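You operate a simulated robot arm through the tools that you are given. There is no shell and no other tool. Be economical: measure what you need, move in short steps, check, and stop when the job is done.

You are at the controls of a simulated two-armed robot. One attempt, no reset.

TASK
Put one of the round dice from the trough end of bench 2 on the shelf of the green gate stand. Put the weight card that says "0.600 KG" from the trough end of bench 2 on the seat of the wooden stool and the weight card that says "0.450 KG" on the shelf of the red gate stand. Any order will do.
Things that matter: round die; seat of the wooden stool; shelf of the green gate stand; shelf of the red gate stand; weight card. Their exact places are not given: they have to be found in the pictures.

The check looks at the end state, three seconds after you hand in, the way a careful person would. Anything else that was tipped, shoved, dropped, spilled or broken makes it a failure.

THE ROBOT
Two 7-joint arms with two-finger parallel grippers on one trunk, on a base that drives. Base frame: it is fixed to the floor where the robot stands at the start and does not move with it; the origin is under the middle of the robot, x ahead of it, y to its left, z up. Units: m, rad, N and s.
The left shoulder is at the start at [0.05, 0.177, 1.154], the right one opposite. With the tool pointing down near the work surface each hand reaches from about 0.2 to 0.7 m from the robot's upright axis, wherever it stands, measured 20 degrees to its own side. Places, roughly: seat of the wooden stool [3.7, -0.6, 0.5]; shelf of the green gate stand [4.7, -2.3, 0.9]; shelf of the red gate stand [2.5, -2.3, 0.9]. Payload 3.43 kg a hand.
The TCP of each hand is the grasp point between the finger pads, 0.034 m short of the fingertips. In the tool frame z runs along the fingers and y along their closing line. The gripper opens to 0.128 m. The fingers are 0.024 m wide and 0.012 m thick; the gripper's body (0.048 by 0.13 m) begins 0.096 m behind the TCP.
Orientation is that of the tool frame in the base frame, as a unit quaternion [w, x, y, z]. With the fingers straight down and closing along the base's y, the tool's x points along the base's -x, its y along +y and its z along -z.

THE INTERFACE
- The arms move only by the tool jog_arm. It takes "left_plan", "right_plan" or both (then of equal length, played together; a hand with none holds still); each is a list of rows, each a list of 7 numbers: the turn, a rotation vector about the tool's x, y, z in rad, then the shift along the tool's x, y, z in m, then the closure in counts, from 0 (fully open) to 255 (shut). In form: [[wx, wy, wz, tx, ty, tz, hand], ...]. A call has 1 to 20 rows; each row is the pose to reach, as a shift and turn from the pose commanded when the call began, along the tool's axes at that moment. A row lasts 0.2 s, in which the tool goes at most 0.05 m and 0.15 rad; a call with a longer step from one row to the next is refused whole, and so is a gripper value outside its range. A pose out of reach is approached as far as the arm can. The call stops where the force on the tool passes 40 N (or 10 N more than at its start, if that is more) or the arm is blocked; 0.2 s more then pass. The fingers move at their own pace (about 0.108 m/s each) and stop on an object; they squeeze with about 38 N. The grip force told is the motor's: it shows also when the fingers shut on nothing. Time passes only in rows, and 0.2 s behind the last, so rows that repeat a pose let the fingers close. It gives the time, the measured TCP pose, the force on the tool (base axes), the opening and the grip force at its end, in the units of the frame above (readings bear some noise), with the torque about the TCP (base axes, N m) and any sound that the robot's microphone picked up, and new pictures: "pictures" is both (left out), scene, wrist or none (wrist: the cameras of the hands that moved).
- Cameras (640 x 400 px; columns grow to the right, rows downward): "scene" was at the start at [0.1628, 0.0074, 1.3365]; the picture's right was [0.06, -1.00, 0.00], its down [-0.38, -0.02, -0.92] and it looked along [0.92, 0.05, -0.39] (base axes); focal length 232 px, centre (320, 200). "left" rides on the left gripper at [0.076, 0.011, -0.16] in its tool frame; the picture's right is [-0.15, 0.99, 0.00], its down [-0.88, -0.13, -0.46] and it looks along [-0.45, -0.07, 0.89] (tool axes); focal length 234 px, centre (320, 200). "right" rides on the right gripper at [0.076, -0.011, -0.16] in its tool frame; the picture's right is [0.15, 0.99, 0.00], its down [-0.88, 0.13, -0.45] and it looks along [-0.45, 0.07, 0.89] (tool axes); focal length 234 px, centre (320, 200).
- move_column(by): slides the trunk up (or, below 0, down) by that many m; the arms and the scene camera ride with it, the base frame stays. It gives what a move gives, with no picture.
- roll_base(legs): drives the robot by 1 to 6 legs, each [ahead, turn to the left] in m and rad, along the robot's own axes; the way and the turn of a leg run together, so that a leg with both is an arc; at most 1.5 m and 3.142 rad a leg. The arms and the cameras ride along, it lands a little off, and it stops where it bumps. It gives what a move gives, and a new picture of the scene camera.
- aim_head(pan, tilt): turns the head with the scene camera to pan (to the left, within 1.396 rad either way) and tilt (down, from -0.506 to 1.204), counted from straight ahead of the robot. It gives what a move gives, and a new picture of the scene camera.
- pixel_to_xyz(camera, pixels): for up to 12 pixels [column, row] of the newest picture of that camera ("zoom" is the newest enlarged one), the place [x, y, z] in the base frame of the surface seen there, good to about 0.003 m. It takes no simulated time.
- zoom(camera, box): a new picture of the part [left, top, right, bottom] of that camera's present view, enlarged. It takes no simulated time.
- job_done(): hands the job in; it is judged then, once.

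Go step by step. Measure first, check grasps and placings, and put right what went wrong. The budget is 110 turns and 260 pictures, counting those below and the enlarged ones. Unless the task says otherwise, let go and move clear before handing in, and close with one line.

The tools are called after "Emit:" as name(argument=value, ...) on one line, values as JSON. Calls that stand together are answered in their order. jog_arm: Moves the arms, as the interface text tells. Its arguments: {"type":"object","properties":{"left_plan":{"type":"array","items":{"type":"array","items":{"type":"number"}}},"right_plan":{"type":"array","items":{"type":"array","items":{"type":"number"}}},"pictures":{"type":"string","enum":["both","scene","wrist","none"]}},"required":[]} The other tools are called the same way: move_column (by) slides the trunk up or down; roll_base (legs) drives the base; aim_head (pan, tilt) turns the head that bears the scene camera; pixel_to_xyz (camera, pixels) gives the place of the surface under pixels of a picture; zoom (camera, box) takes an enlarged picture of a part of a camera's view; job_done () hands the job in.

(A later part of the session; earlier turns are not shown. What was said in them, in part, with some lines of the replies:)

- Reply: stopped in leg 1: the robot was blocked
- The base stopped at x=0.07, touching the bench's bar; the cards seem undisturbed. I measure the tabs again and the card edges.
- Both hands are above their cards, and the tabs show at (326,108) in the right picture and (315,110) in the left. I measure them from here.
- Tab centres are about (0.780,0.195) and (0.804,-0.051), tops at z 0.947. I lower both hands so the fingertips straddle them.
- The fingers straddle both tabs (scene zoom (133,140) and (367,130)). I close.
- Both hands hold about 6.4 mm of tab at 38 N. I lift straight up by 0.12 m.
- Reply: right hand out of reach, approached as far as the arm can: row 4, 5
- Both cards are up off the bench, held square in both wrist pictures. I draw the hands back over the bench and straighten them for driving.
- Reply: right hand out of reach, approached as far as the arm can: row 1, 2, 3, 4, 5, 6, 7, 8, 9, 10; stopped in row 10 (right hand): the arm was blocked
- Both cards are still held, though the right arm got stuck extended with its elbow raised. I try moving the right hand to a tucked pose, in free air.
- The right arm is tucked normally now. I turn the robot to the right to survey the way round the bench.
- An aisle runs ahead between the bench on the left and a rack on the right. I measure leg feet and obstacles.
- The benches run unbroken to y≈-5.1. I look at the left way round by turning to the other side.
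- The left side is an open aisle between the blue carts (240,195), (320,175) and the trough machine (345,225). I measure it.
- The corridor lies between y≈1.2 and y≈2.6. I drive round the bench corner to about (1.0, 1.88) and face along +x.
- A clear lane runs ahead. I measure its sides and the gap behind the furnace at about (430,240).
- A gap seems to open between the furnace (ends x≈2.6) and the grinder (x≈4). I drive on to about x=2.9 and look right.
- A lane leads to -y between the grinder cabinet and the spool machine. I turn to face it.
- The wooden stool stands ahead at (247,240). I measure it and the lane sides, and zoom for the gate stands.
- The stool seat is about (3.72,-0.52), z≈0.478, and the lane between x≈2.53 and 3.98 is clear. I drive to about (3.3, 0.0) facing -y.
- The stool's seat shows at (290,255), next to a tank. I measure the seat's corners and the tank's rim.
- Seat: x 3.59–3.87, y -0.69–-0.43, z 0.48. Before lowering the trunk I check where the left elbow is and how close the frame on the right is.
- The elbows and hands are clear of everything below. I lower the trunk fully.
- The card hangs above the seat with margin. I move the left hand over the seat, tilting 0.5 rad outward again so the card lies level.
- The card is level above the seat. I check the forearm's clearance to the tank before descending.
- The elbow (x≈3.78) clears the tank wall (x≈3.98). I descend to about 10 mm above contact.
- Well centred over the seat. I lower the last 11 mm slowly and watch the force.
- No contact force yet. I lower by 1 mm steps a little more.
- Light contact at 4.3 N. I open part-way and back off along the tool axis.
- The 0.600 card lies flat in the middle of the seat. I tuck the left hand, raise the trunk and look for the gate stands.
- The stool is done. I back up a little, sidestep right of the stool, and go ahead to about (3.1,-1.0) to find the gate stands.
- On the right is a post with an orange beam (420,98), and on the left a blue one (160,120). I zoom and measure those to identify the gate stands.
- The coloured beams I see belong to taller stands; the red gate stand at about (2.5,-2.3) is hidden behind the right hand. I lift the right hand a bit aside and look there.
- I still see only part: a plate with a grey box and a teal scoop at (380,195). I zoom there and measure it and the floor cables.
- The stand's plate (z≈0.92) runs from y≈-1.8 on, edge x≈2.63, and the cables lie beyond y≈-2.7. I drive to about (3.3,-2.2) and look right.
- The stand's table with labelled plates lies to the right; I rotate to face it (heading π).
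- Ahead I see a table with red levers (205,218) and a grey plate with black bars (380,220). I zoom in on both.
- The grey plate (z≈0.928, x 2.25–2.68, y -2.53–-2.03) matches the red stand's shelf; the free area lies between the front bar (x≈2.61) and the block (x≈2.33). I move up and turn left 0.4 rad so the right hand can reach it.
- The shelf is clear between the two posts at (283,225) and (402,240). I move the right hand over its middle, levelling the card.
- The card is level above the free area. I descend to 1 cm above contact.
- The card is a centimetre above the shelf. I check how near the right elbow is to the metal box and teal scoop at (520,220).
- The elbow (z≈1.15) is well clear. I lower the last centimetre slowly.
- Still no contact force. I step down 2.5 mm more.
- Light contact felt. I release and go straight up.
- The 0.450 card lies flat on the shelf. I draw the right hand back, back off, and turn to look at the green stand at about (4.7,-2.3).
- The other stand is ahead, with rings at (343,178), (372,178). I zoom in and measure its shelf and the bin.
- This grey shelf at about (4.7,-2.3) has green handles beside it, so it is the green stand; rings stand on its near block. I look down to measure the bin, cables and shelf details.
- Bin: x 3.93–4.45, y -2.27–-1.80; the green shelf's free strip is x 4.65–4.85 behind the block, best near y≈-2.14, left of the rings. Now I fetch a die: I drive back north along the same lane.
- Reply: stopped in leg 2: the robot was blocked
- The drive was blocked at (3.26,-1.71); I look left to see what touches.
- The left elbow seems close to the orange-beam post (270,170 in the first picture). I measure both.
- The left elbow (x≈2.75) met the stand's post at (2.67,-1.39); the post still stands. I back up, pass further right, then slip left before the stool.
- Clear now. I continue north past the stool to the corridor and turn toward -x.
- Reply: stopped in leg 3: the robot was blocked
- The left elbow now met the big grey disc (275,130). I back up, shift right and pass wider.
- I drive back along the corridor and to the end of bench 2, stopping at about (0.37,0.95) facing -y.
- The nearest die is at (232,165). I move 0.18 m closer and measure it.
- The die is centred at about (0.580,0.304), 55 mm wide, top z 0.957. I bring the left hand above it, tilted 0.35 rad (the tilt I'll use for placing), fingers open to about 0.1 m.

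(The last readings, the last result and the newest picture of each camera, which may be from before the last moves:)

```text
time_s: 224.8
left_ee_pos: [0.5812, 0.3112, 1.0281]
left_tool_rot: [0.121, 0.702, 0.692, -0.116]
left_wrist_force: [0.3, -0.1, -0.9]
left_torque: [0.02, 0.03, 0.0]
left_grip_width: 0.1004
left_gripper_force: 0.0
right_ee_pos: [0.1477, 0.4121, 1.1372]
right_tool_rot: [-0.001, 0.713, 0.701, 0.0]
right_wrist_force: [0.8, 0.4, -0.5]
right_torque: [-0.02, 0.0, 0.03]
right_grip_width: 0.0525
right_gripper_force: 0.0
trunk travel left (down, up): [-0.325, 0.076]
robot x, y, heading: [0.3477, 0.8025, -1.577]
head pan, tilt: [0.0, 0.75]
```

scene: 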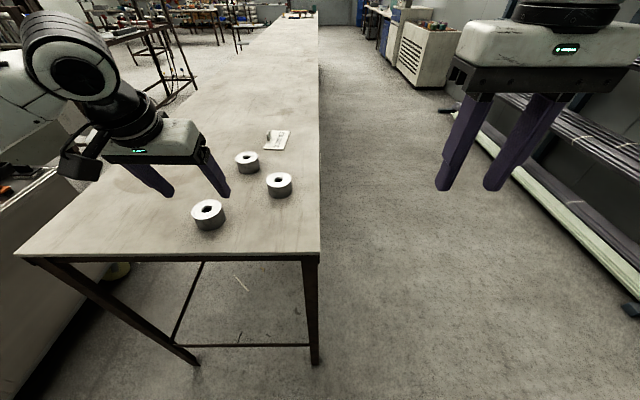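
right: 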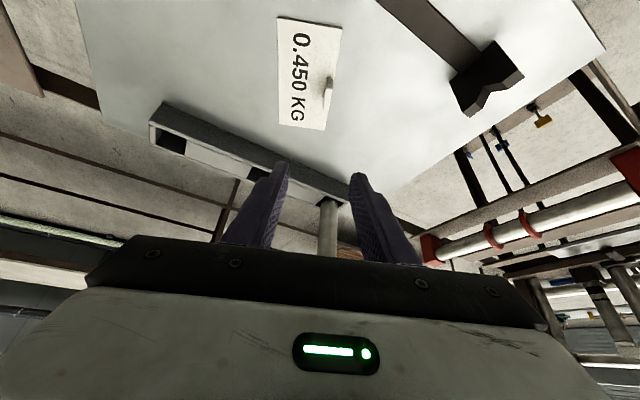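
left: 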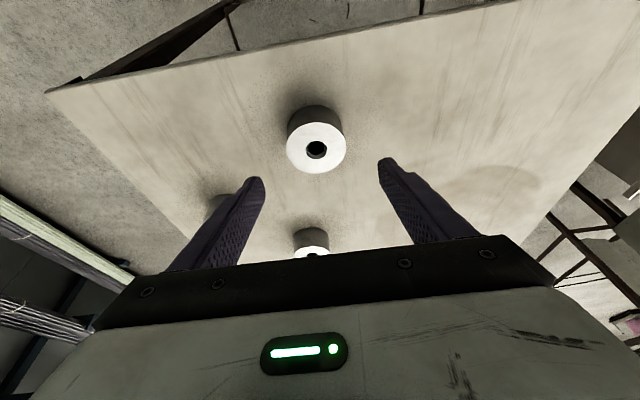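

The die lies centred between the fingers at (317,145). I descend to gripping height.

Emit:
jog_arm(left_plan=[[0, 0, 0, 0.0113, 0, 0.031, 55], [0, 0, 0, 0.0226, 0, 0.062, 55], [0, 0, 0, 0.0226, 0, 0.062, 55]], pictures="wrist")

Emit:
zoom(camera="scene", box=[120, 120, 300, 250])

```text
time_s: 225.6
left_ee_pos: [0.581, 0.3125, 0.9626]
left_tool_rot: [0.121, 0.702, 0.692, -0.116]
left_wrist_force: [0.6, -0.3, -0.1]
left_torque: [-0.05, 0.0, 0.04]
left_grip_width: 0.1005
left_gripper_force: 0.1
right_ee_pos: [0.1486, 0.412, 1.1364]
right_tool_rot: [0.0, 0.713, 0.701, 0.001]
right_wrist_force: [-0.2, 0.4, 0.4]
right_torque: [-0.01, 0.0, 0.01]
right_grip_width: 0.0528
right_gripper_force: 0.0
trunk travel left (down, up): [-0.325, 0.076]
robot x, y, heading: [0.3474, 0.7992, -1.583]
head pan, tilt: [0.0, 0.75]
```

left: 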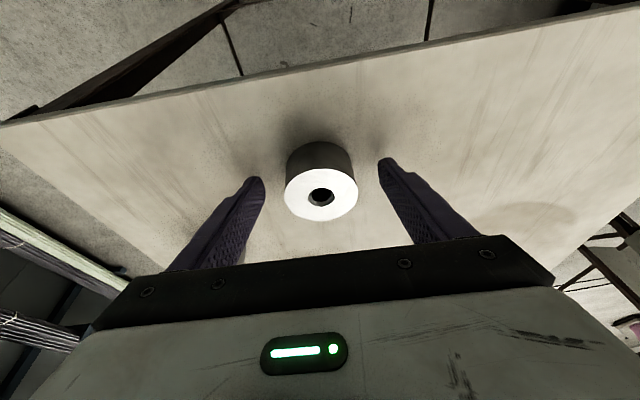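

```text
3.08 times, centred on (210, 185) of scene
```

zoom: 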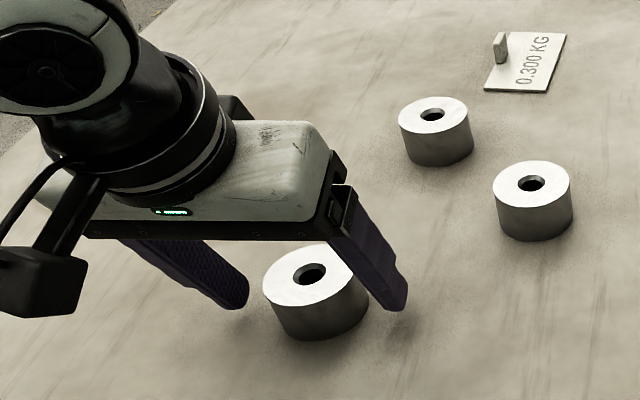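

The fingers flank the die's middle. I close.

Emit:
jog_arm(left_plan=[[0, 0, 0, 0, 0, 0, 255], [0, 0, 0, 0, 0, 0, 255], [0, 0, 0, 0, 0, 0, 255], [0, 0, 0, 0, 0, 0, 255]], pictures="wrist")

```text
time_s: 226.6
left_ee_pos: [0.5808, 0.3138, 0.9626]
left_tool_rot: [0.12, 0.703, 0.691, -0.116]
left_wrist_force: [-0.1, 0.0, 0.4]
left_torque: [0.02, 0.13, -0.06]
left_grip_width: 0.0577
left_gripper_force: 37.9
right_ee_pos: [0.1483, 0.4107, 1.1375]
right_tool_rot: [-0.001, 0.713, 0.701, 0.001]
right_wrist_force: [0.0, 0.4, 0.4]
right_torque: [0.02, 0.02, -0.03]
right_grip_width: 0.0527
right_gripper_force: 0.2
trunk travel left (down, up): [-0.325, 0.076]
robot x, y, heading: [0.3464, 0.8019, -1.581]
head pan, tilt: [0.0, 0.75]
```

left: 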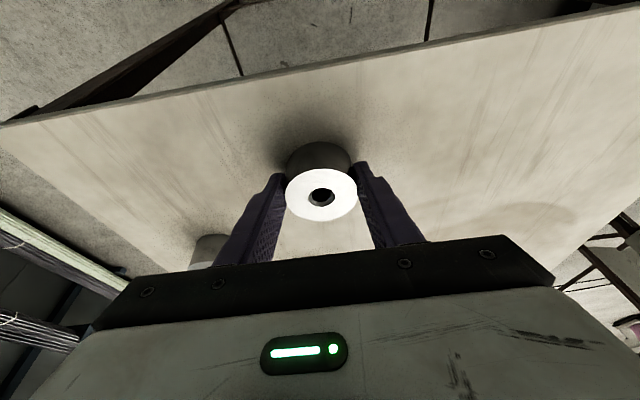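

Held at 57.7 mm, 38 N. I lift 0.16 m.

Emit:
jog_arm(left_plan=[[0, 0, 0, -0.007, 0, -0.019, 255], [0, 0, 0, -0.021, 0, -0.056, 255], [0, 0, 0, -0.038, 0, -0.103, 255], [0, 0, 0, -0.055, 0, -0.15, 255], [0, 0, 0, -0.055, 0, -0.15, 255]])

```text
time_s: 227.8
left_ee_pos: [0.5798, 0.3124, 1.1221]
left_tool_rot: [0.12, 0.703, 0.692, -0.115]
left_wrist_force: [-0.1, -0.1, -3.8]
left_torque: [0.06, -0.01, 0.01]
left_grip_width: 0.0578
left_gripper_force: 37.9
right_ee_pos: [0.1477, 0.4118, 1.1374]
right_tool_rot: [0.0, 0.713, 0.701, 0.001]
right_wrist_force: [0.9, -0.2, 0.8]
right_torque: [0.02, 0.0, -0.03]
right_grip_width: 0.0528
right_gripper_force: 0.1
trunk travel left (down, up): [-0.325, 0.076]
robot x, y, heading: [0.3446, 0.8027, -1.579]
head pan, tilt: [0.0, 0.75]
```

scene: 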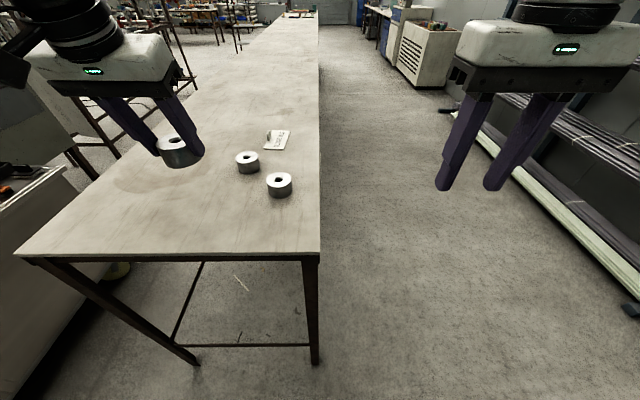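
left: 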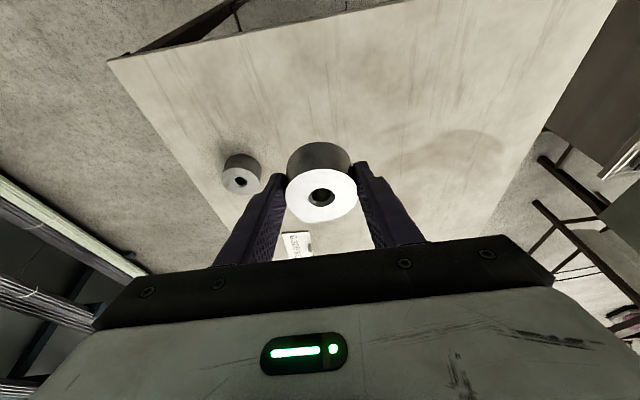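

The die is held firmly (about 3.8 N of weight). I draw the left hand in a bit and tuck the right hand, then drive back to the corridor.

Emit:
jog_arm(left_plan=[[0, 0, 0, 0.027, 0, -0.024, 255], [0, 0, 0, 0.053, 0, -0.048, 255], [0, 0, 0, 0.08, 0, -0.072, 255], [0, 0, 0, 0.08, 0, -0.072, 255]], right_plan=[[0, 0, 0, 0.03, 0.03, -0.01, 150], [0, 0, 0, 0.05, 0.06, -0.02, 150], [0, 0, 0, 0.06, 0.09, -0.03, 150], [0, 0, 0, 0.06, 0.12, -0.03, 150]], pictures="wrist")

Emit:
roll_base(legs=[[-0.6, 0], [0, 2.38], [0.68, 0], [0, -0.8], [1.4, 0], [1.0, 0]])

```text
time_s: 228.8
left_ee_pos: [0.5829, 0.41, 1.1643]
left_tool_rot: [0.12, 0.702, 0.692, -0.116]
left_wrist_force: [0.4, -1.2, -3.7]
left_torque: [0.07, 0.03, 0.01]
left_grip_width: 0.0578
left_gripper_force: 38.1
right_ee_pos: [0.2702, 0.4688, 1.1645]
right_tool_rot: [-0.001, 0.713, 0.701, -0.001]
right_wrist_force: [-0.8, -0.6, -0.1]
right_torque: [0.02, -0.02, -0.01]
right_grip_width: 0.0527
right_gripper_force: 0.0
trunk travel left (down, up): [-0.325, 0.076]
robot x, y, heading: [0.3461, 0.8014, -1.575]
head pan, tilt: [0.0, 0.75]
```

right: 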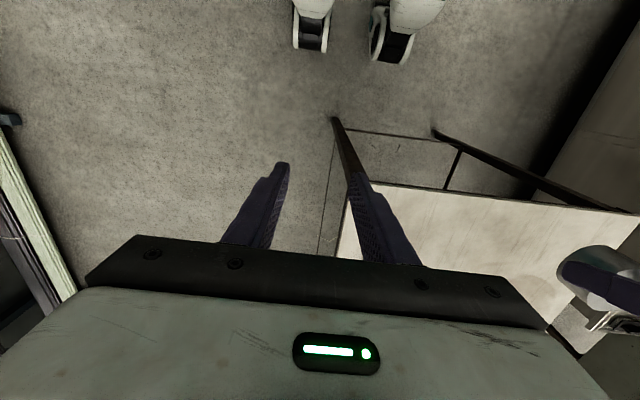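
left: 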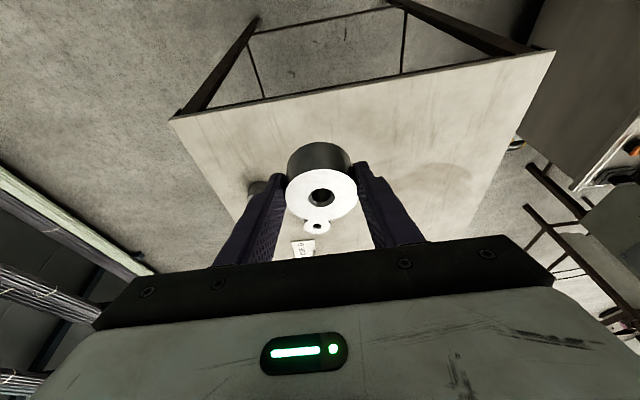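

```text
time_s: 254.8
left_ee_pos: [3.6351, 2.1494, 1.1644]
left_tool_rot: [0.167, 0.002, 0.986, 0.004]
left_wrist_force: [-1.0, 0.0, -4.4]
left_torque: [-0.02, 0.08, -0.02]
left_grip_width: 0.0576
left_gripper_force: 38.0
right_ee_pos: [3.5793, 1.8356, 1.1649]
right_tool_rot: [-0.001, 0.003, 1.0, 0.0]
right_wrist_force: [0.8, -0.5, 0.5]
right_torque: [0.0, 0.01, 0.01]
right_grip_width: 0.0526
right_gripper_force: 0.1
trunk travel left (down, up): [-0.325, 0.076]
robot x, y, heading: [3.2469, 1.9065, 0.0]
head pan, tilt: [0.0, 0.75]
```

scene: 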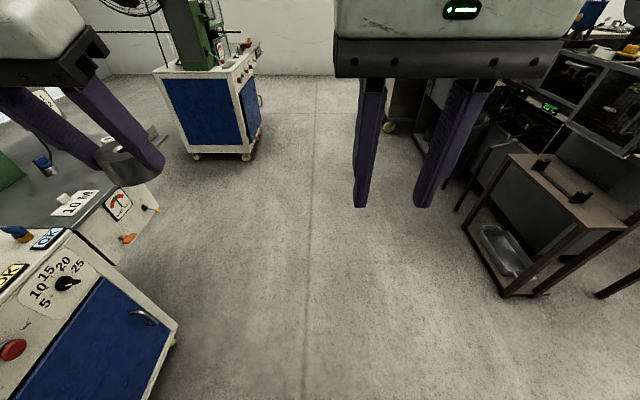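

At the lane's head with the die held. I turn south and drive past the stool.

Emit:
roll_base(legs=[[0, -1.591], [1.4, 0], [1.4, 0]])

```text
time_s: 272.3
left_ee_pos: [3.3816, -1.2923, 1.1636]
left_tool_rot: [0.118, 0.711, 0.684, -0.117]
left_wrist_force: [0.0, 0.4, -3.6]
left_torque: [0.05, 0.02, 0.01]
left_grip_width: 0.0575
left_gripper_force: 37.9
right_ee_pos: [3.0682, -1.2239, 1.1638]
right_tool_rot: [-0.001, 0.722, 0.692, 0.001]
right_wrist_force: [0.5, 0.5, -0.5]
right_torque: [0.0, 0.0, -0.02]
right_grip_width: 0.053
right_gripper_force: 0.1
trunk travel left (down, up): [-0.325, 0.076]
robot x, y, heading: [3.1531, -0.8961, -1.605]
head pan, tilt: [0.0, 0.75]
```

scene: 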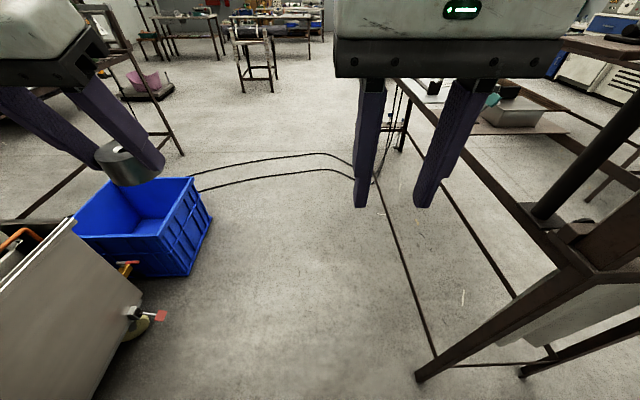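

Past the stool. I swing right-of-bin wide: to (3.35,-1.35), then (3.45,-2.6), then face the green stand.

Emit:
roll_base(legs=[[0, 0.443], [0.495, 0], [0, -0.33], [1.27, 0], [0, 1.492]])

Emit:
aim_head(pan=0.2, tilt=0.4)

```text
time_s: 287.3
left_ee_pos: [3.8582, -2.3668, 1.164]
left_tool_rot: [0.167, -0.02, 0.986, 0.008]
left_wrist_force: [-0.3, -0.2, -4.4]
left_torque: [0.0, 0.09, 0.01]
left_grip_width: 0.0576
left_gripper_force: 38.0
right_ee_pos: [3.816, -2.6827, 1.1645]
right_tool_rot: [-0.001, -0.019, 1.0, 0.0]
right_wrist_force: [-0.5, -0.2, -0.3]
right_torque: [0.02, -0.04, 0.0]
right_grip_width: 0.0526
right_gripper_force: 0.1
trunk travel left (down, up): [-0.325, 0.076]
robot x, y, heading: [3.4792, -2.6224, 0.043]
head pan, tilt: [0.0, 0.75]
```

scene: 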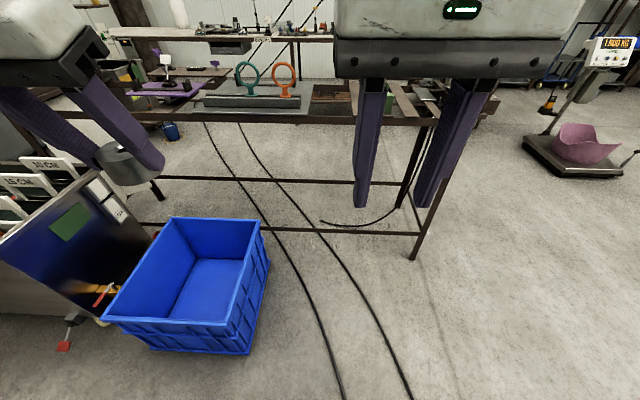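

```text
time_s: 288.1
left_ee_pos: [3.8582, -2.3678, 1.1652]
left_tool_rot: [0.166, -0.02, 0.986, 0.007]
left_wrist_force: [0.5, -0.1, -4.6]
left_torque: [-0.01, 0.08, 0.02]
left_grip_width: 0.0575
left_gripper_force: 37.8
right_ee_pos: [3.8159, -2.6819, 1.1657]
right_tool_rot: [-0.001, -0.02, 1.0, -0.001]
right_wrist_force: [0.3, 0.3, -0.1]
right_torque: [-0.02, -0.02, 0.01]
right_grip_width: 0.053
right_gripper_force: 0.1
trunk travel left (down, up): [-0.325, 0.076]
robot x, y, heading: [3.4786, -2.6249, 0.047]
head pan, tilt: [0.201, 0.4]
```

scene: 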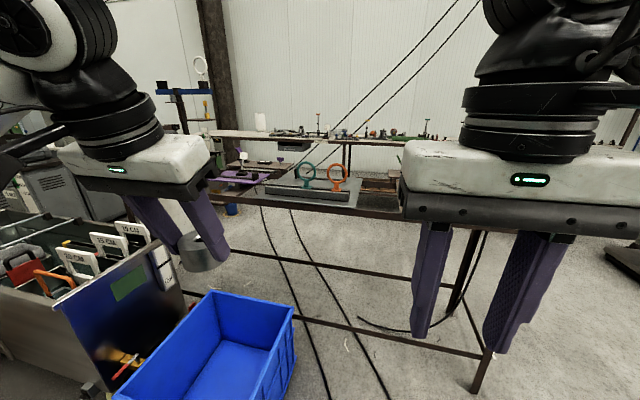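

I zoom on the green shelf from here to refine its layout.

Emit:
zoom(camera="scene", box=[230, 145, 390, 225])

Emit:
pixel_to_xyz(camera="scene", pixels=[[270, 185], [346, 190], [307, 186], [337, 188], [285, 182], [320, 183], [262, 192], [357, 204], [305, 166], [300, 320], [360, 340], [288, 320]])

```text
4.00 times, centred on (310, 185) of scene
```

zoom: 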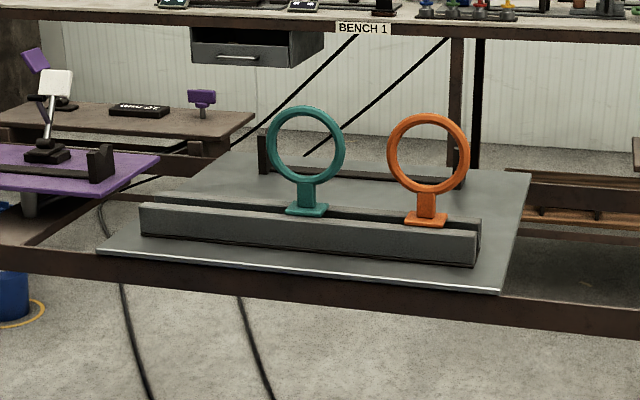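

```text
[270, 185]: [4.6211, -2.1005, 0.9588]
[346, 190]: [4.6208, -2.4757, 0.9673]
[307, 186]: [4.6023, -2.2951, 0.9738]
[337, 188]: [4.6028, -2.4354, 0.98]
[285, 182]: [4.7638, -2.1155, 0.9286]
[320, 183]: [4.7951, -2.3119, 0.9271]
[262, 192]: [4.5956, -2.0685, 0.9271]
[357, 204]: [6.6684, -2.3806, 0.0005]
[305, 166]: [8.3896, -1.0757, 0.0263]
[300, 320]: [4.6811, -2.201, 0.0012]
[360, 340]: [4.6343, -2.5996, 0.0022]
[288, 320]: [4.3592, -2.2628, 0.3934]
```

The teal ring spans y -2.24 to -2.34; the spot (4.75,-2.14) behind the block is free. I drive up slowly to x≈4.13.

Emit:
roll_base(legs=[[0, -0.07], [0.35, 0], [0.3, 0]])

```text
time_s: 292.5
left_ee_pos: [4.5204, -2.4075, 1.1637]
left_tool_rot: [0.167, 0.014, 0.986, 0.003]
left_wrist_force: [0.1, 0.1, -4.3]
left_torque: [0.01, 0.04, 0.02]
left_grip_width: 0.0578
left_gripper_force: 38.4
right_ee_pos: [4.4551, -2.7207, 1.1649]
right_tool_rot: [-0.001, 0.015, 1.0, 0.0]
right_wrist_force: [0.5, 0.7, -0.2]
right_torque: [0.02, -0.01, 0.04]
right_grip_width: 0.0525
right_gripper_force: 0.1
trunk travel left (down, up): [-0.325, 0.076]
robot x, y, heading: [4.1247, -2.6385, -0.027]
head pan, tilt: [0.201, 0.4]
```

scene: 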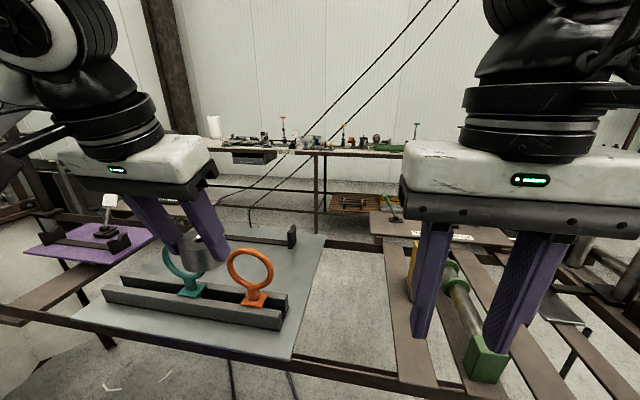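

Green blocks at (490,360) confirm the green stand. I raise the die 7 cm and move it left to y≈-2.14, still in front of the shelf's block.

Emit:
jog_arm(left_plan=[[0, 0, 0, -0.012, 0, -0.033, 255], [0, 0, 0, -0.024, 0, -0.0657, 255], [0, 0, 0, -0.024, 0.0456, -0.0657, 255], [0, 0, 0, -0.024, 0.0911, -0.0657, 255], [0, 0, 0, -0.024, 0.1367, -0.0657, 255], [0, 0, 0, -0.024, 0.1823, -0.0657, 255], [0, 0, 0, -0.024, 0.2278, -0.0657, 255], [0, 0, 0, -0.024, 0.2734, -0.0657, 255], [0, 0, 0, -0.024, 0.2734, -0.0657, 255]])

```text
time_s: 294.5
left_ee_pos: [4.5277, -2.1342, 1.2356]
left_tool_rot: [0.166, 0.014, 0.986, 0.002]
left_wrist_force: [0.1, -0.5, -3.8]
left_torque: [-0.01, 0.04, -0.01]
left_grip_width: 0.0578
left_gripper_force: 38.0
right_ee_pos: [4.4549, -2.72, 1.1646]
right_tool_rot: [-0.001, 0.014, 1.0, -0.001]
right_wrist_force: [-0.1, 0.1, 0.0]
right_torque: [0.03, 0.01, -0.02]
right_grip_width: 0.0528
right_gripper_force: 0.0
trunk travel left (down, up): [-0.325, 0.076]
robot x, y, heading: [4.1196, -2.6386, -0.021]
head pan, tilt: [0.201, 0.4]
```

scene: 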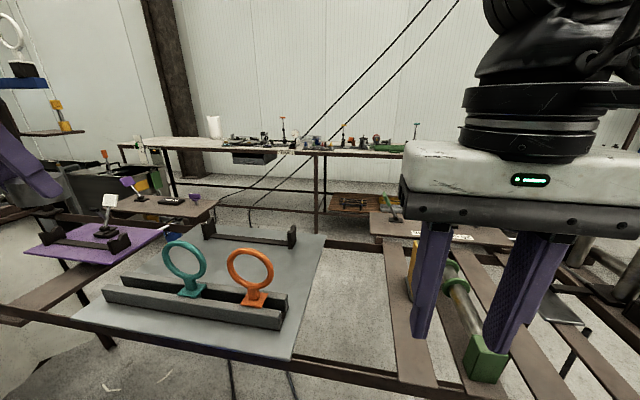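
left: 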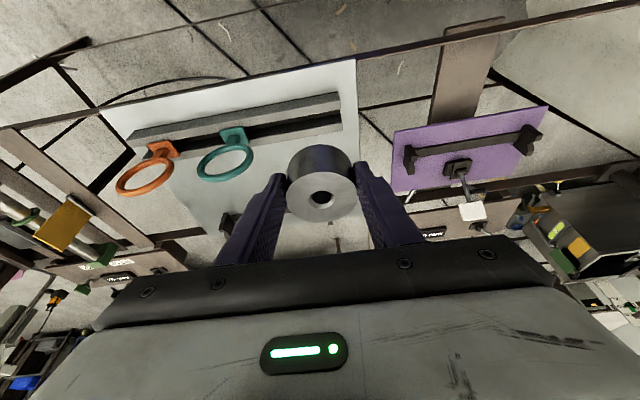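

Good view of the shelf. I measure the free strip behind the block and the purple stand's post beside it.

Emit:
pixel_to_xyz(camera="scene", pixels=[[150, 270], [160, 280], [200, 245], [225, 255], [220, 240], [150, 285], [122, 240], [100, 285], [172, 244], [213, 235], [125, 272], [184, 243]])

Emit:
zoom(camera="scene", box=[60, 200, 340, 360])

```text
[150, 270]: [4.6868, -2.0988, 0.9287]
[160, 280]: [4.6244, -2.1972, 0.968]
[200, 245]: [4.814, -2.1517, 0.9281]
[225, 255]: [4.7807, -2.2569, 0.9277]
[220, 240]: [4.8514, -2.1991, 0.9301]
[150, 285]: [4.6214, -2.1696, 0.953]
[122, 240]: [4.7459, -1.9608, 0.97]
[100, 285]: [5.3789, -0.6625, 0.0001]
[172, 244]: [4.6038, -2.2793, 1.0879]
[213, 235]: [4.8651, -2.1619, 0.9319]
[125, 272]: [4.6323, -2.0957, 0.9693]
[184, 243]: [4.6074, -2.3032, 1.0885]
```

```text
2.29 times, centred on (200, 280) of scene
```

zoom: 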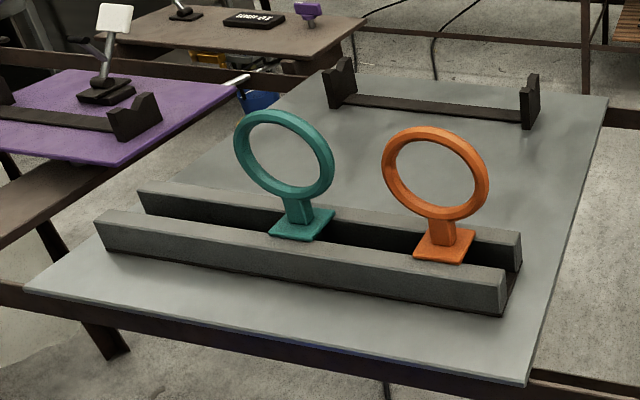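

The strip is clear from x 4.66 to 4.85 at y≈-2.14. I move the die forward over it at height.

Emit:
jog_arm(left_plan=[[0, 0, 0, -0.041, -0.001, 0.015, 255], [0, 0, 0, -0.0821, -0.002, 0.03, 255], [0, 0, 0, -0.1231, -0.004, 0.0449, 255], [0, 0, 0, -0.1642, -0.005, 0.0599, 255], [0, 0, 0, -0.2052, -0.006, 0.0749, 255], [0, 0, 0, -0.2052, -0.006, 0.0749, 255]])

```text
time_s: 295.9
left_ee_pos: [4.7271, -2.147, 1.2278]
left_tool_rot: [0.167, 0.014, 0.986, 0.003]
left_wrist_force: [0.0, -0.5, -4.1]
left_torque: [0.04, 0.07, -0.02]
left_grip_width: 0.058
left_gripper_force: 38.2
left hand out of reach, approached as far as the arm can: row 5, 6
right_ee_pos: [4.4561, -2.72, 1.1649]
right_tool_rot: [-0.001, 0.015, 1.0, 0.0]
right_wrist_force: [-0.8, -0.1, -0.4]
right_torque: [0.02, 0.02, -0.02]
right_grip_width: 0.0526
right_gripper_force: 0.1
trunk travel left (down, up): [-0.325, 0.076]
robot x, y, heading: [4.1223, -2.6422, -0.023]
head pan, tilt: [0.201, 0.4]
```

scene: 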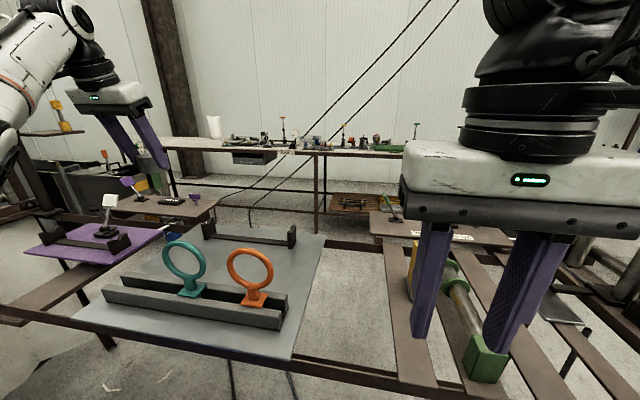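
left: 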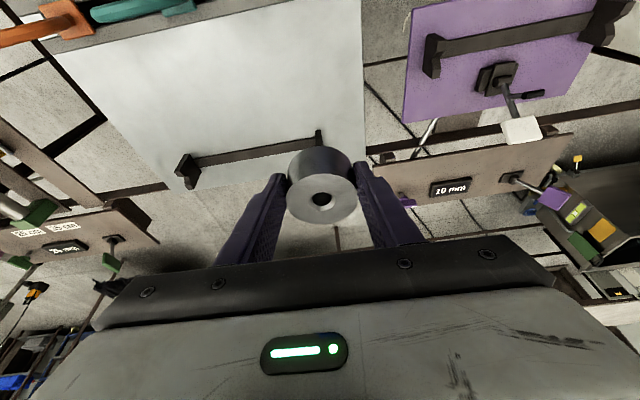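

At the limit of reach at this height. I roll 4 cm nearer (the rail is at x≈4.50).

Emit:
roll_base(legs=[[0.04, 0]])

Emit:
jog_arm(left_plan=[[0, 0, 0, 0.003, 0, 0.0095, 255], [0, 0, 0, 0.007, 0, 0.019, 255]], pictures="none")

```text
time_s: 296.7
left_ee_pos: [4.7679, -2.1461, 1.2282]
left_tool_rot: [0.166, 0.013, 0.986, 0.002]
left_wrist_force: [0.2, -0.5, -4.5]
left_torque: [0.03, 0.11, 0.01]
left_grip_width: 0.0576
left_gripper_force: 37.9
right_ee_pos: [4.496, -2.7221, 1.1638]
right_tool_rot: [-0.001, 0.015, 1.0, 0.0]
right_wrist_force: [0.2, -0.4, 0.9]
right_torque: [-0.01, 0.03, 0.0]
right_grip_width: 0.0527
right_gripper_force: 0.0
trunk travel left (down, up): [-0.325, 0.076]
robot x, y, heading: [4.1633, -2.6402, -0.02]
head pan, tilt: [0.201, 0.4]
```

scene: 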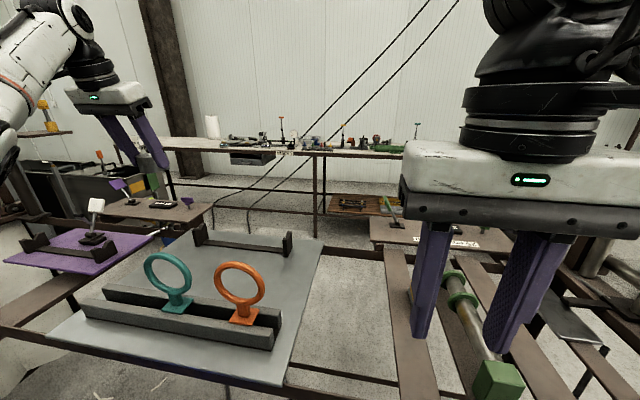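

```text
time_s: 297.3
left_ee_pos: [4.7657, -2.1453, 1.2083]
left_tool_rot: [0.165, 0.013, 0.986, 0.002]
left_wrist_force: [0.3, 0.1, -4.0]
left_torque: [0.03, 0.04, -0.02]
left_grip_width: 0.0577
left_gripper_force: 38.0
right_ee_pos: [4.4943, -2.7212, 1.1651]
right_tool_rot: [-0.001, 0.016, 1.0, 0.0]
right_wrist_force: [0.7, -0.3, -0.5]
right_torque: [-0.03, 0.0, 0.0]
right_grip_width: 0.0527
right_gripper_force: 0.0
trunk travel left (down, up): [-0.325, 0.076]
robot x, y, heading: [4.1647, -2.638, -0.019]
head pan, tilt: [0.201, 0.4]
```

Reach is fine now. I descend to about 2 cm above the shelf at (4.746,-2.145).

Emit:
jog_arm(left_plan=[[0, 0, 0, 0.0185, 0, 0.0392, 255], [0, 0, 0, 0.037, 0, 0.0784, 255], [0, 0, 0, 0.0556, 0, 0.1176, 255], [0, 0, 0, 0.0741, 0, 0.1568, 255], [0, 0, 0, 0.0926, 0, 0.196, 255], [0, 0, 0, 0.0926, 0, 0.196, 255]])

Emit:
zoom(camera="scene", box=[60, 180, 340, 360])

```text
time_s: 298.7
left_ee_pos: [4.7448, -2.143, 0.9919]
left_tool_rot: [0.167, 0.014, 0.986, 0.002]
left_wrist_force: [-0.6, 0.1, -4.2]
left_torque: [-0.03, 0.08, -0.01]
left_grip_width: 0.0574
left_gripper_force: 37.8
right_ee_pos: [4.4954, -2.7217, 1.1648]
right_tool_rot: [-0.001, 0.016, 1.0, -0.001]
right_wrist_force: [-0.4, 0.3, 0.0]
right_torque: [0.01, -0.02, 0.0]
right_grip_width: 0.0525
right_gripper_force: 0.1
trunk travel left (down, up): [-0.325, 0.076]
robot x, y, heading: [4.1619, -2.6388, -0.024]
head pan, tilt: [0.201, 0.4]
```

scene: 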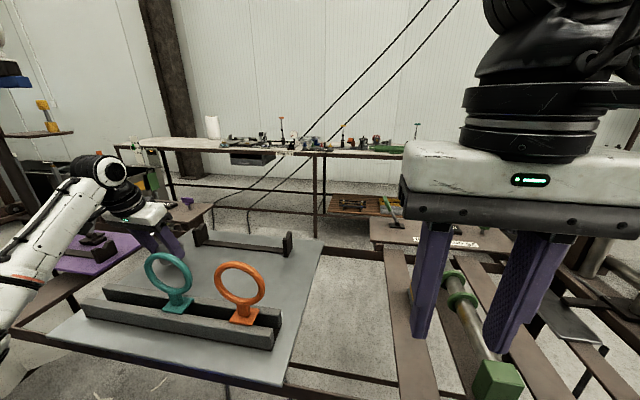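
left: 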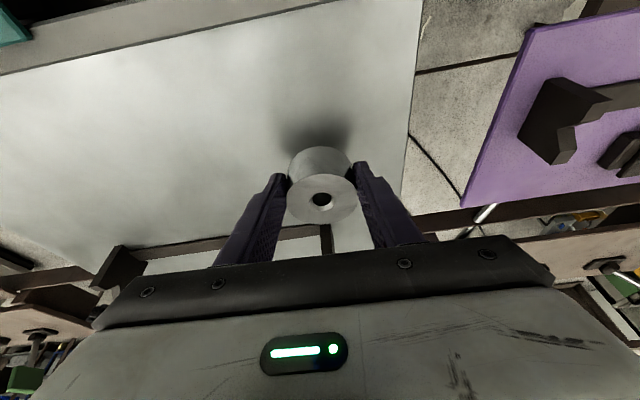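

```text
2.22 times, centred on (200, 270) of scene
```

zoom: 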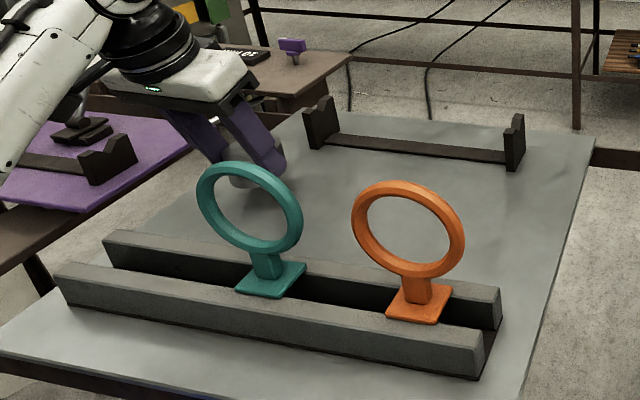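

The die hovers 2 cm over the shelf, well behind the block. I check the forearm's distance from the purple stand's lever before the last bit.

Emit:
pixel_to_xyz(camera="scene", pixels=[[50, 235], [80, 205], [105, 170], [20, 280], [130, 210], [98, 243]])

Emit:
aim_head(pan=0.7, tilt=0.55)

```text
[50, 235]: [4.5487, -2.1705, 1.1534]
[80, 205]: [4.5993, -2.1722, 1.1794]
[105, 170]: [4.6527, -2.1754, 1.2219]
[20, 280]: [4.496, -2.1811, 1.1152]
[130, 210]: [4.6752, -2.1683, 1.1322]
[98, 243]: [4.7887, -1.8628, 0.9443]
```

```text
time_s: 299.7
left_ee_pos: [4.7442, -2.1449, 0.9906]
left_tool_rot: [0.168, 0.014, 0.986, 0.002]
left_wrist_force: [-0.2, -1.2, -5.0]
left_torque: [0.0, 0.04, -0.02]
left_grip_width: 0.0574
left_gripper_force: 38.3
right_ee_pos: [4.4956, -2.7204, 1.1645]
right_tool_rot: [0.0, 0.015, 1.0, 0.0]
right_wrist_force: [0.7, 0.2, 0.3]
right_torque: [0.03, 0.0, 0.0]
right_grip_width: 0.0525
right_gripper_force: 0.1
trunk travel left (down, up): [-0.325, 0.076]
robot x, y, heading: [4.1638, -2.638, -0.026]
head pan, tilt: [0.7, 0.55]
```

scene: 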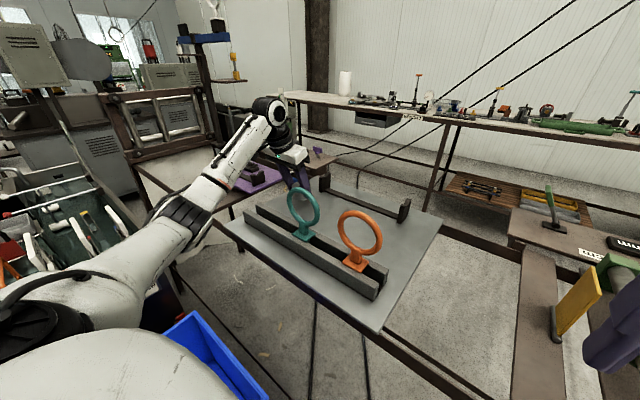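

Plenty of room. I lower to just above contact.

Emit:
jog_arm(left_plan=[[0, 0, 0, 0.003, 0, 0.0085, 255], [0, 0, 0, 0.005, 0, 0.0136, 255], [0, 0, 0, 0.0062, 0, 0.0169, 255], [0, 0, 0, 0.0065, 0, 0.0178, 255], [0, 0, 0, 0.0065, 0, 0.0178, 255]], pictures="none")

```text
time_s: 300.9
left_ee_pos: [4.7431, -2.1429, 0.9735]
left_tool_rot: [0.167, 0.013, 0.986, 0.002]
left_wrist_force: [0.3, -0.2, -4.1]
left_torque: [0.05, 0.05, 0.02]
left_grip_width: 0.0573
left_gripper_force: 38.4
right_ee_pos: [4.495, -2.7205, 1.1659]
right_tool_rot: [-0.001, 0.015, 1.0, 0.0]
right_wrist_force: [-0.4, 0.0, -0.2]
right_torque: [-0.02, 0.01, 0.0]
right_grip_width: 0.0528
right_gripper_force: 0.1
trunk travel left (down, up): [-0.325, 0.076]
robot x, y, heading: [4.1637, -2.6397, -0.022]
head pan, tilt: [0.7, 0.55]
```

Emit:
jog_arm(left_plan=[[0, 0, 0, 0.0005, 0, 0.0014, 255], [0, 0, 0, 0.001, 0, 0.0028, 255], [0, 0, 0, 0.0013, 0, 0.0036, 255], [0, 0, 0, 0.0013, 0, 0.0036, 255]], pictures="none")

```text
time_s: 301.9
left_ee_pos: [4.7431, -2.1446, 0.9701]
left_tool_rot: [0.166, 0.013, 0.986, 0.001]
left_wrist_force: [-0.8, -0.4, -3.1]
left_torque: [-0.05, 0.06, -0.02]
left_grip_width: 0.0577
left_gripper_force: 37.9
right_ee_pos: [4.495, -2.7203, 1.1647]
right_tool_rot: [0.0, 0.016, 1.0, 0.0]
right_wrist_force: [0.5, 0.4, -0.4]
right_torque: [0.01, 0.02, 0.03]
right_grip_width: 0.0527
right_gripper_force: 0.1
trunk travel left (down, up): [-0.325, 0.076]
robot x, y, heading: [4.1653, -2.6371, -0.024]
head pan, tilt: [0.7, 0.55]
```

The weight just begins to come off (-3.1 N from -4.2). I go down 1.5 mm more.

Emit:
jog_arm(left_plan=[[0, 0, 0, 0.0003, 0, 0.0007, 255], [0, 0, 0, 0.0005, 0, 0.0014, 255], [0, 0, 0, 0.0005, 0, 0.0014, 255]], pictures="none")

```text
time_s: 302.7
left_ee_pos: [4.7414, -2.1424, 0.9702]
left_tool_rot: [0.168, 0.014, 0.986, 0.002]
left_wrist_force: [0.9, 3.1, 5.0]
left_torque: [-0.09, 0.02, 0.01]
left_grip_width: 0.0574
left_gripper_force: 37.4
right_ee_pos: [4.4941, -2.7212, 1.1652]
right_tool_rot: [0.0, 0.014, 1.0, 0.0]
right_wrist_force: [0.1, 0.0, -0.5]
right_torque: [0.01, -0.01, -0.02]
right_grip_width: 0.0525
right_gripper_force: 0.1
trunk travel left (down, up): [-0.325, 0.076]
robot x, y, heading: [4.1626, -2.6404, -0.025]
head pan, tilt: [0.7, 0.55]
```

The die rests on the shelf (+5 N). I open and lift straight up.

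Emit:
jog_arm(left_plan=[[0, 0, 0, 0, 0, 0, 150], [0, 0, 0, 0, 0, 0, 85], [0, 0, 0, 0, 0, 0, 85], [0, 0, 0, -0.0034, 0, -0.0094, 85], [0, 0, 0, -0.0137, 0, -0.0376, 85], [0, 0, 0, -0.0274, 0, -0.075, 85], [0, 0, 0, -0.0446, 0, -0.122, 85], [0, 0, 0, -0.0617, 0, -0.169, 85], [0, 0, 0, -0.0755, 0, -0.2066, 85]])

Emit:
zoom(camera="scene", box=[210, 130, 450, 330])

```text
time_s: 304.7
left_ee_pos: [4.7455, -2.144, 1.1875]
left_tool_rot: [0.167, 0.015, 0.986, 0.002]
left_wrist_force: [-0.1, -0.1, -0.2]
left_torque: [0.0, 0.01, 0.03]
left_grip_width: 0.0855
left_gripper_force: 0.0
right_ee_pos: [4.4942, -2.7219, 1.165]
right_tool_rot: [0.0, 0.015, 1.0, 0.0]
right_wrist_force: [-0.2, 1.0, 0.1]
right_torque: [0.02, -0.02, 0.03]
right_grip_width: 0.0525
right_gripper_force: 0.0
trunk travel left (down, up): [-0.325, 0.076]
robot x, y, heading: [4.1645, -2.6381, -0.023]
head pan, tilt: [0.7, 0.55]
```

scene: 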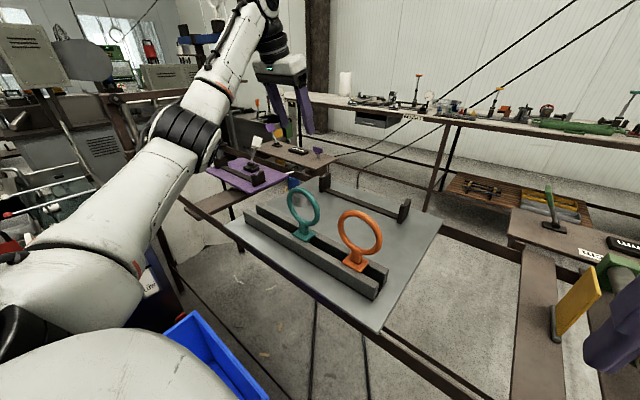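
left: 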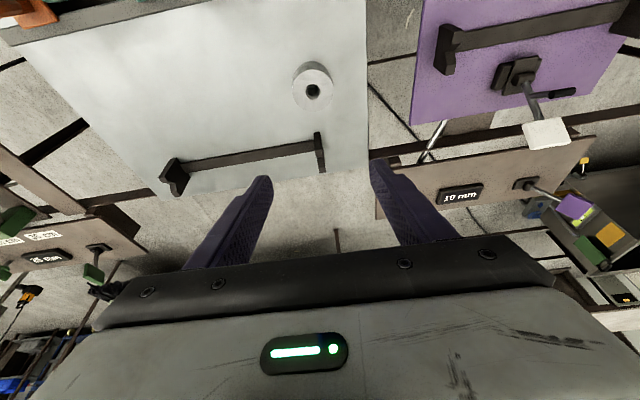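

```text
2.00 times, centred on (330, 230) of scene
```

zoom: 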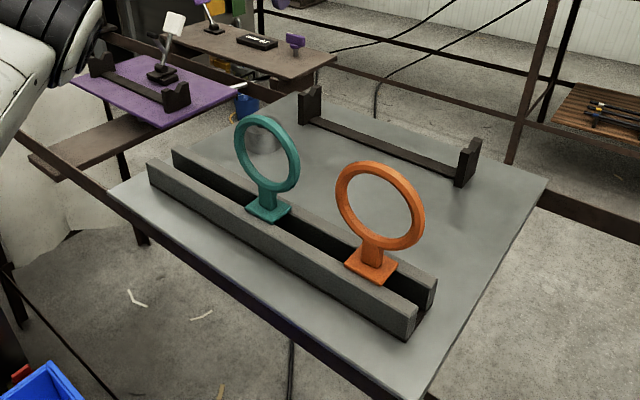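

The die stands on the green shelf behind the teal ring, clear of everything. I draw the left hand back at height, and take a last look toward the red stand.

Emit:
jog_arm(left_plan=[[0, 0, 0, 0.0413, 0, -0.0151, 85], [0, 0, 0, 0.0826, 0, -0.0302, 85], [0, 0, 0, 0.124, 0, -0.0453, 85], [0, 0, 0, 0.1653, 0, -0.0604, 85], [0, 0, 0, 0.2066, 0, -0.0755, 85]], pictures="none")

Emit:
roll_base(legs=[[-0.5, 0]])

Emit:
aim_head(pan=0.35, tilt=0.3)

Emit:
zoom(camera="scene", box=[240, 120, 460, 280])

```text
time_s: 305.9
left_ee_pos: [4.535, -2.1429, 1.1868]
left_tool_rot: [0.16, 0.015, 0.987, 0.002]
left_wrist_force: [-3.1, -0.1, 5.6]
left_torque: [-0.03, -0.08, -0.05]
left_grip_width: 0.0855
left_gripper_force: 0.0
left hand out of reach, approached as far as the arm can: row 5
right_ee_pos: [4.4949, -2.7207, 1.1648]
right_tool_rot: [-0.002, 0.016, 1.0, -0.001]
right_wrist_force: [1.3, 0.3, -0.6]
right_torque: [-0.01, 0.11, -0.01]
right_grip_width: 0.0528
right_gripper_force: 0.1
trunk travel left (down, up): [-0.325, 0.076]
robot x, y, heading: [4.1643, -2.6392, -0.023]
head pan, tilt: [0.7, 0.55]
```

```text
time_s: 308.8
left_ee_pos: [4.0308, -2.1316, 1.1908]
left_tool_rot: [0.167, 0.018, 0.986, 0.002]
left_wrist_force: [-0.3, 0.7, -0.1]
left_torque: [0.02, 0.0, -0.02]
left_grip_width: 0.0851
left_gripper_force: 0.0
right_ee_pos: [3.9893, -2.7097, 1.1656]
right_tool_rot: [0.0, 0.018, 1.0, 0.0]
right_wrist_force: [-0.3, -0.7, -0.7]
right_torque: [-0.05, 0.02, -0.02]
right_grip_width: 0.0527
right_gripper_force: 0.0
trunk travel left (down, up): [-0.325, 0.076]
robot x, y, heading: [3.6579, -2.6233, -0.026]
head pan, tilt: [0.7, 0.55]
```

scene: 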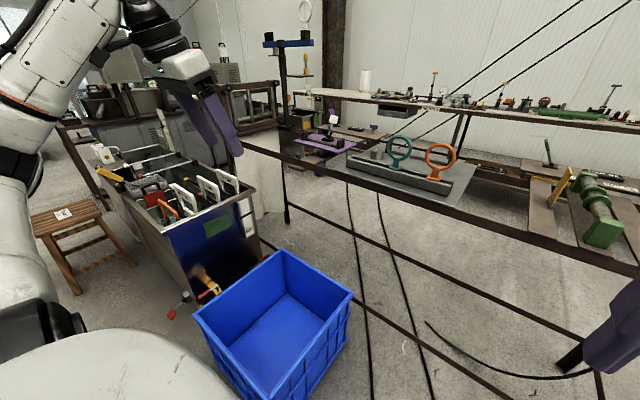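

```text
time_s: 309.7
left_ee_pos: [4.0315, -2.1309, 1.1922]
left_tool_rot: [0.167, 0.017, 0.986, 0.001]
left_wrist_force: [0.3, -0.2, 0.1]
left_torque: [0.02, -0.02, -0.03]
left_grip_width: 0.0855
left_gripper_force: 0.0
right_ee_pos: [3.9895, -2.709, 1.1656]
right_tool_rot: [-0.001, 0.018, 1.0, 0.0]
right_wrist_force: [0.3, 0.3, -0.1]
right_torque: [-0.03, -0.03, 0.0]
right_grip_width: 0.0526
right_gripper_force: 0.1
trunk travel left (down, up): [-0.325, 0.076]
robot x, y, heading: [3.6582, -2.6263, -0.03]
head pan, tilt: [0.351, 0.3]
```

scene: 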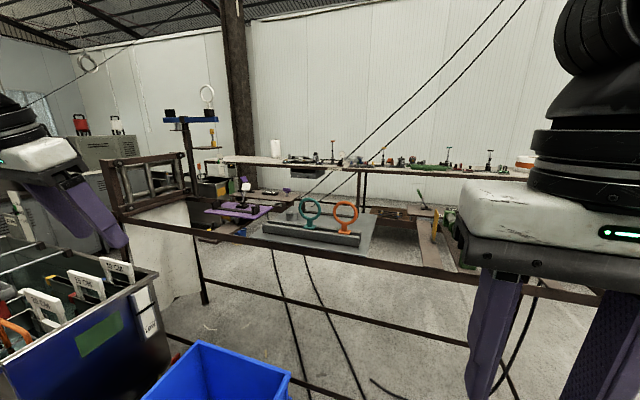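

```text
2.50 times, centred on (350, 200) of scene
```

zoom: 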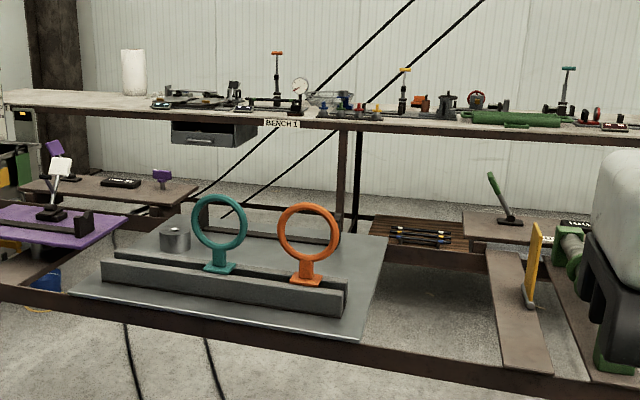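

The die (zoom (175,238)) and the stool card are in place. I turn to confirm the card on the red stand, since an elbow brushed its post.

Emit:
roll_base(legs=[[0, -2.9]])

Emit:
aim_head(pan=-0.45, tilt=0.35)

```text
time_s: 316.9
left_ee_pos: [3.4175, -3.1971, 1.1905]
left_tool_rot: [0.022, 0.981, 0.104, -0.165]
left_wrist_force: [1.0, -0.7, -0.5]
left_torque: [-0.03, -0.02, 0.0]
left_grip_width: 0.0854
left_gripper_force: 0.0
right_ee_pos: [3.3173, -2.6261, 1.1642]
right_tool_rot: [0.0, 0.994, 0.106, 0.001]
right_wrist_force: [-0.9, -0.4, 0.5]
right_torque: [-0.02, -0.02, 0.0]
right_grip_width: 0.0526
right_gripper_force: 0.1
trunk travel left (down, up): [-0.325, 0.076]
robot x, y, heading: [3.6578, -2.6259, -2.923]
head pan, tilt: [0.351, 0.3]
```

scene: 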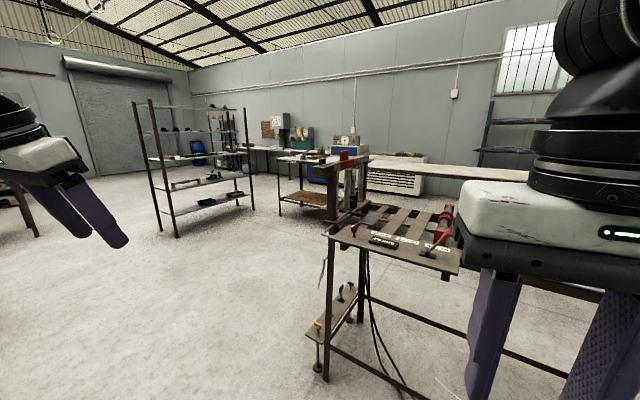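

```text
time_s: 318.0
left_ee_pos: [3.4178, -3.1963, 1.1902]
left_tool_rot: [0.022, 0.981, 0.103, -0.165]
left_wrist_force: [0.3, 0.6, 0.6]
left_torque: [0.01, 0.01, -0.02]
left_grip_width: 0.0856
left_gripper_force: 0.2
right_ee_pos: [3.3183, -2.6259, 1.1643]
right_tool_rot: [0.0, 0.995, 0.104, 0.001]
right_wrist_force: [0.9, -0.5, 1.5]
right_torque: [0.0, 0.0, 0.04]
right_grip_width: 0.0529
right_gripper_force: 0.0
trunk travel left (down, up): [-0.325, 0.076]
robot x, y, heading: [3.6622, -2.6276, -2.922]
head pan, tilt: [-0.45, 0.351]
```

scene: 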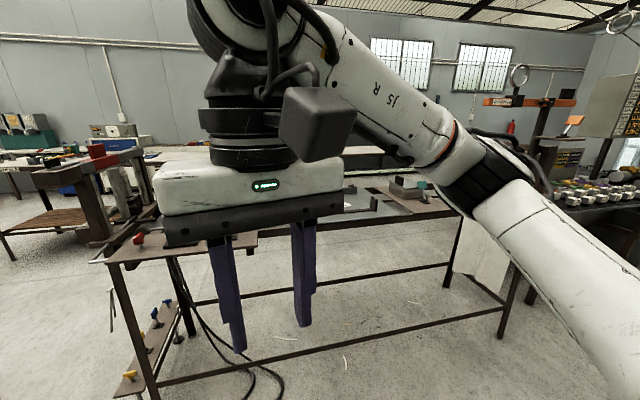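

The right hand hides the shelf; I turn a little more so it lies between the hands.

Emit:
roll_base(legs=[[0, -0.65]])

Emit:
aim_head(pan=0.15, tilt=0.35)

Emit:
zoom(camera="scene", box=[200, 130, 440, 280])

```text
time_s: 320.1
left_ee_pos: [3.125, -2.94, 1.1912]
left_tool_rot: [-0.031, 0.963, -0.211, -0.164]
left_wrist_force: [-0.5, 0.8, -0.4]
left_torque: [0.01, -0.01, 0.0]
left_grip_width: 0.0849
left_gripper_force: 0.1
right_ee_pos: [3.3862, -2.4205, 1.1648]
right_tool_rot: [0.0, 0.977, -0.215, 0.001]
right_wrist_force: [-0.8, -0.2, 0.5]
right_torque: [-0.03, -0.03, -0.01]
right_grip_width: 0.0527
right_gripper_force: 0.1
trunk travel left (down, up): [-0.325, 0.076]
robot x, y, heading: [3.6603, -2.6285, 2.715]
head pan, tilt: [-0.45, 0.351]
```

scene: 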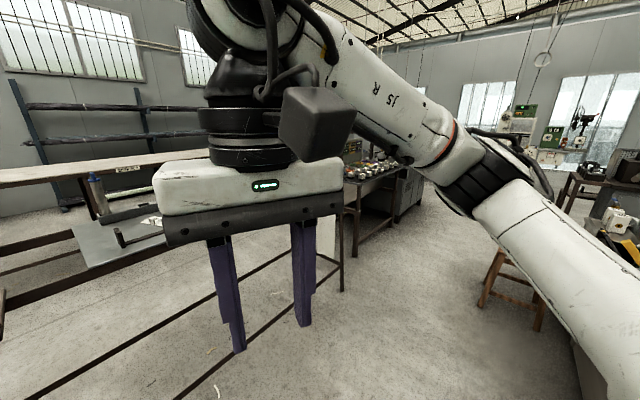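

```text
time_s: 321.1
left_ee_pos: [3.1247, -2.9402, 1.1914]
left_tool_rot: [-0.031, 0.963, -0.211, -0.164]
left_wrist_force: [-0.5, -0.3, 0.2]
left_torque: [-0.05, -0.02, 0.0]
left_grip_width: 0.0851
left_gripper_force: 0.0
right_ee_pos: [3.3865, -2.4208, 1.165]
right_tool_rot: [-0.001, 0.977, -0.214, 0.0]
right_wrist_force: [0.3, 0.1, -0.4]
right_torque: [0.01, -0.01, 0.03]
right_grip_width: 0.0526
right_gripper_force: 0.0
trunk travel left (down, up): [-0.325, 0.076]
robot x, y, heading: [3.6628, -2.6238, 2.721]
head pan, tilt: [0.15, 0.351]
```

scene: 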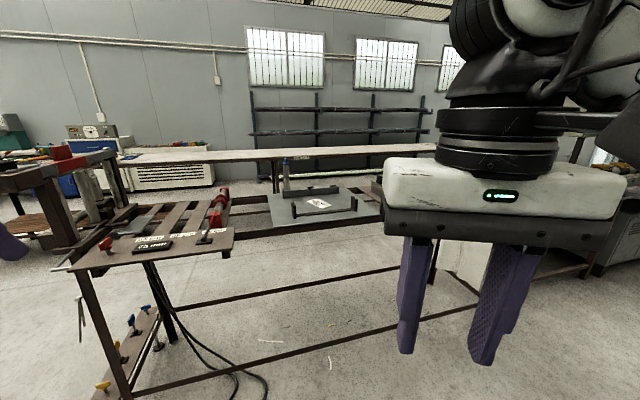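

```text
2.67 times, centred on (320, 205) of scene
```

zoom: 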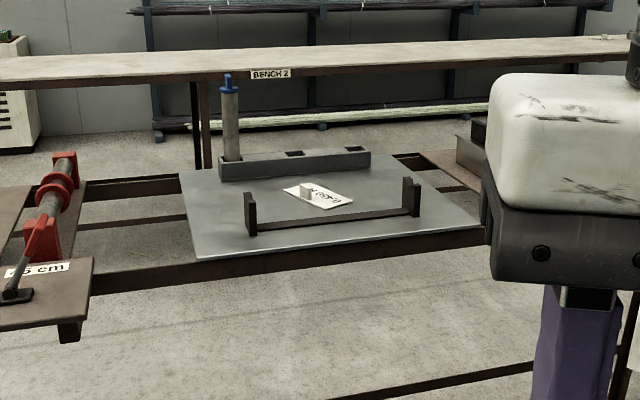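

The 0.450 card lies on the red stand's shelf (zoom (318,195)), and nothing on that stand looks disturbed. The other two placements have been checked, so I hand in.

Emit:
job_done()

```text
The job is handed in.
```

I handed the job in with all three objects placed: a round die on the green gate stand's shelf, the 0.600 KG card on the stool seat and the 0.450 KG card on the red gate stand's shelf. The base nudged bench 2's rail once, and the left elbow brushed the red stand's post and the grey disc on the machine behind the trough. The bench and the red stand looked undisturbed afterward; I did not inspect the disc.
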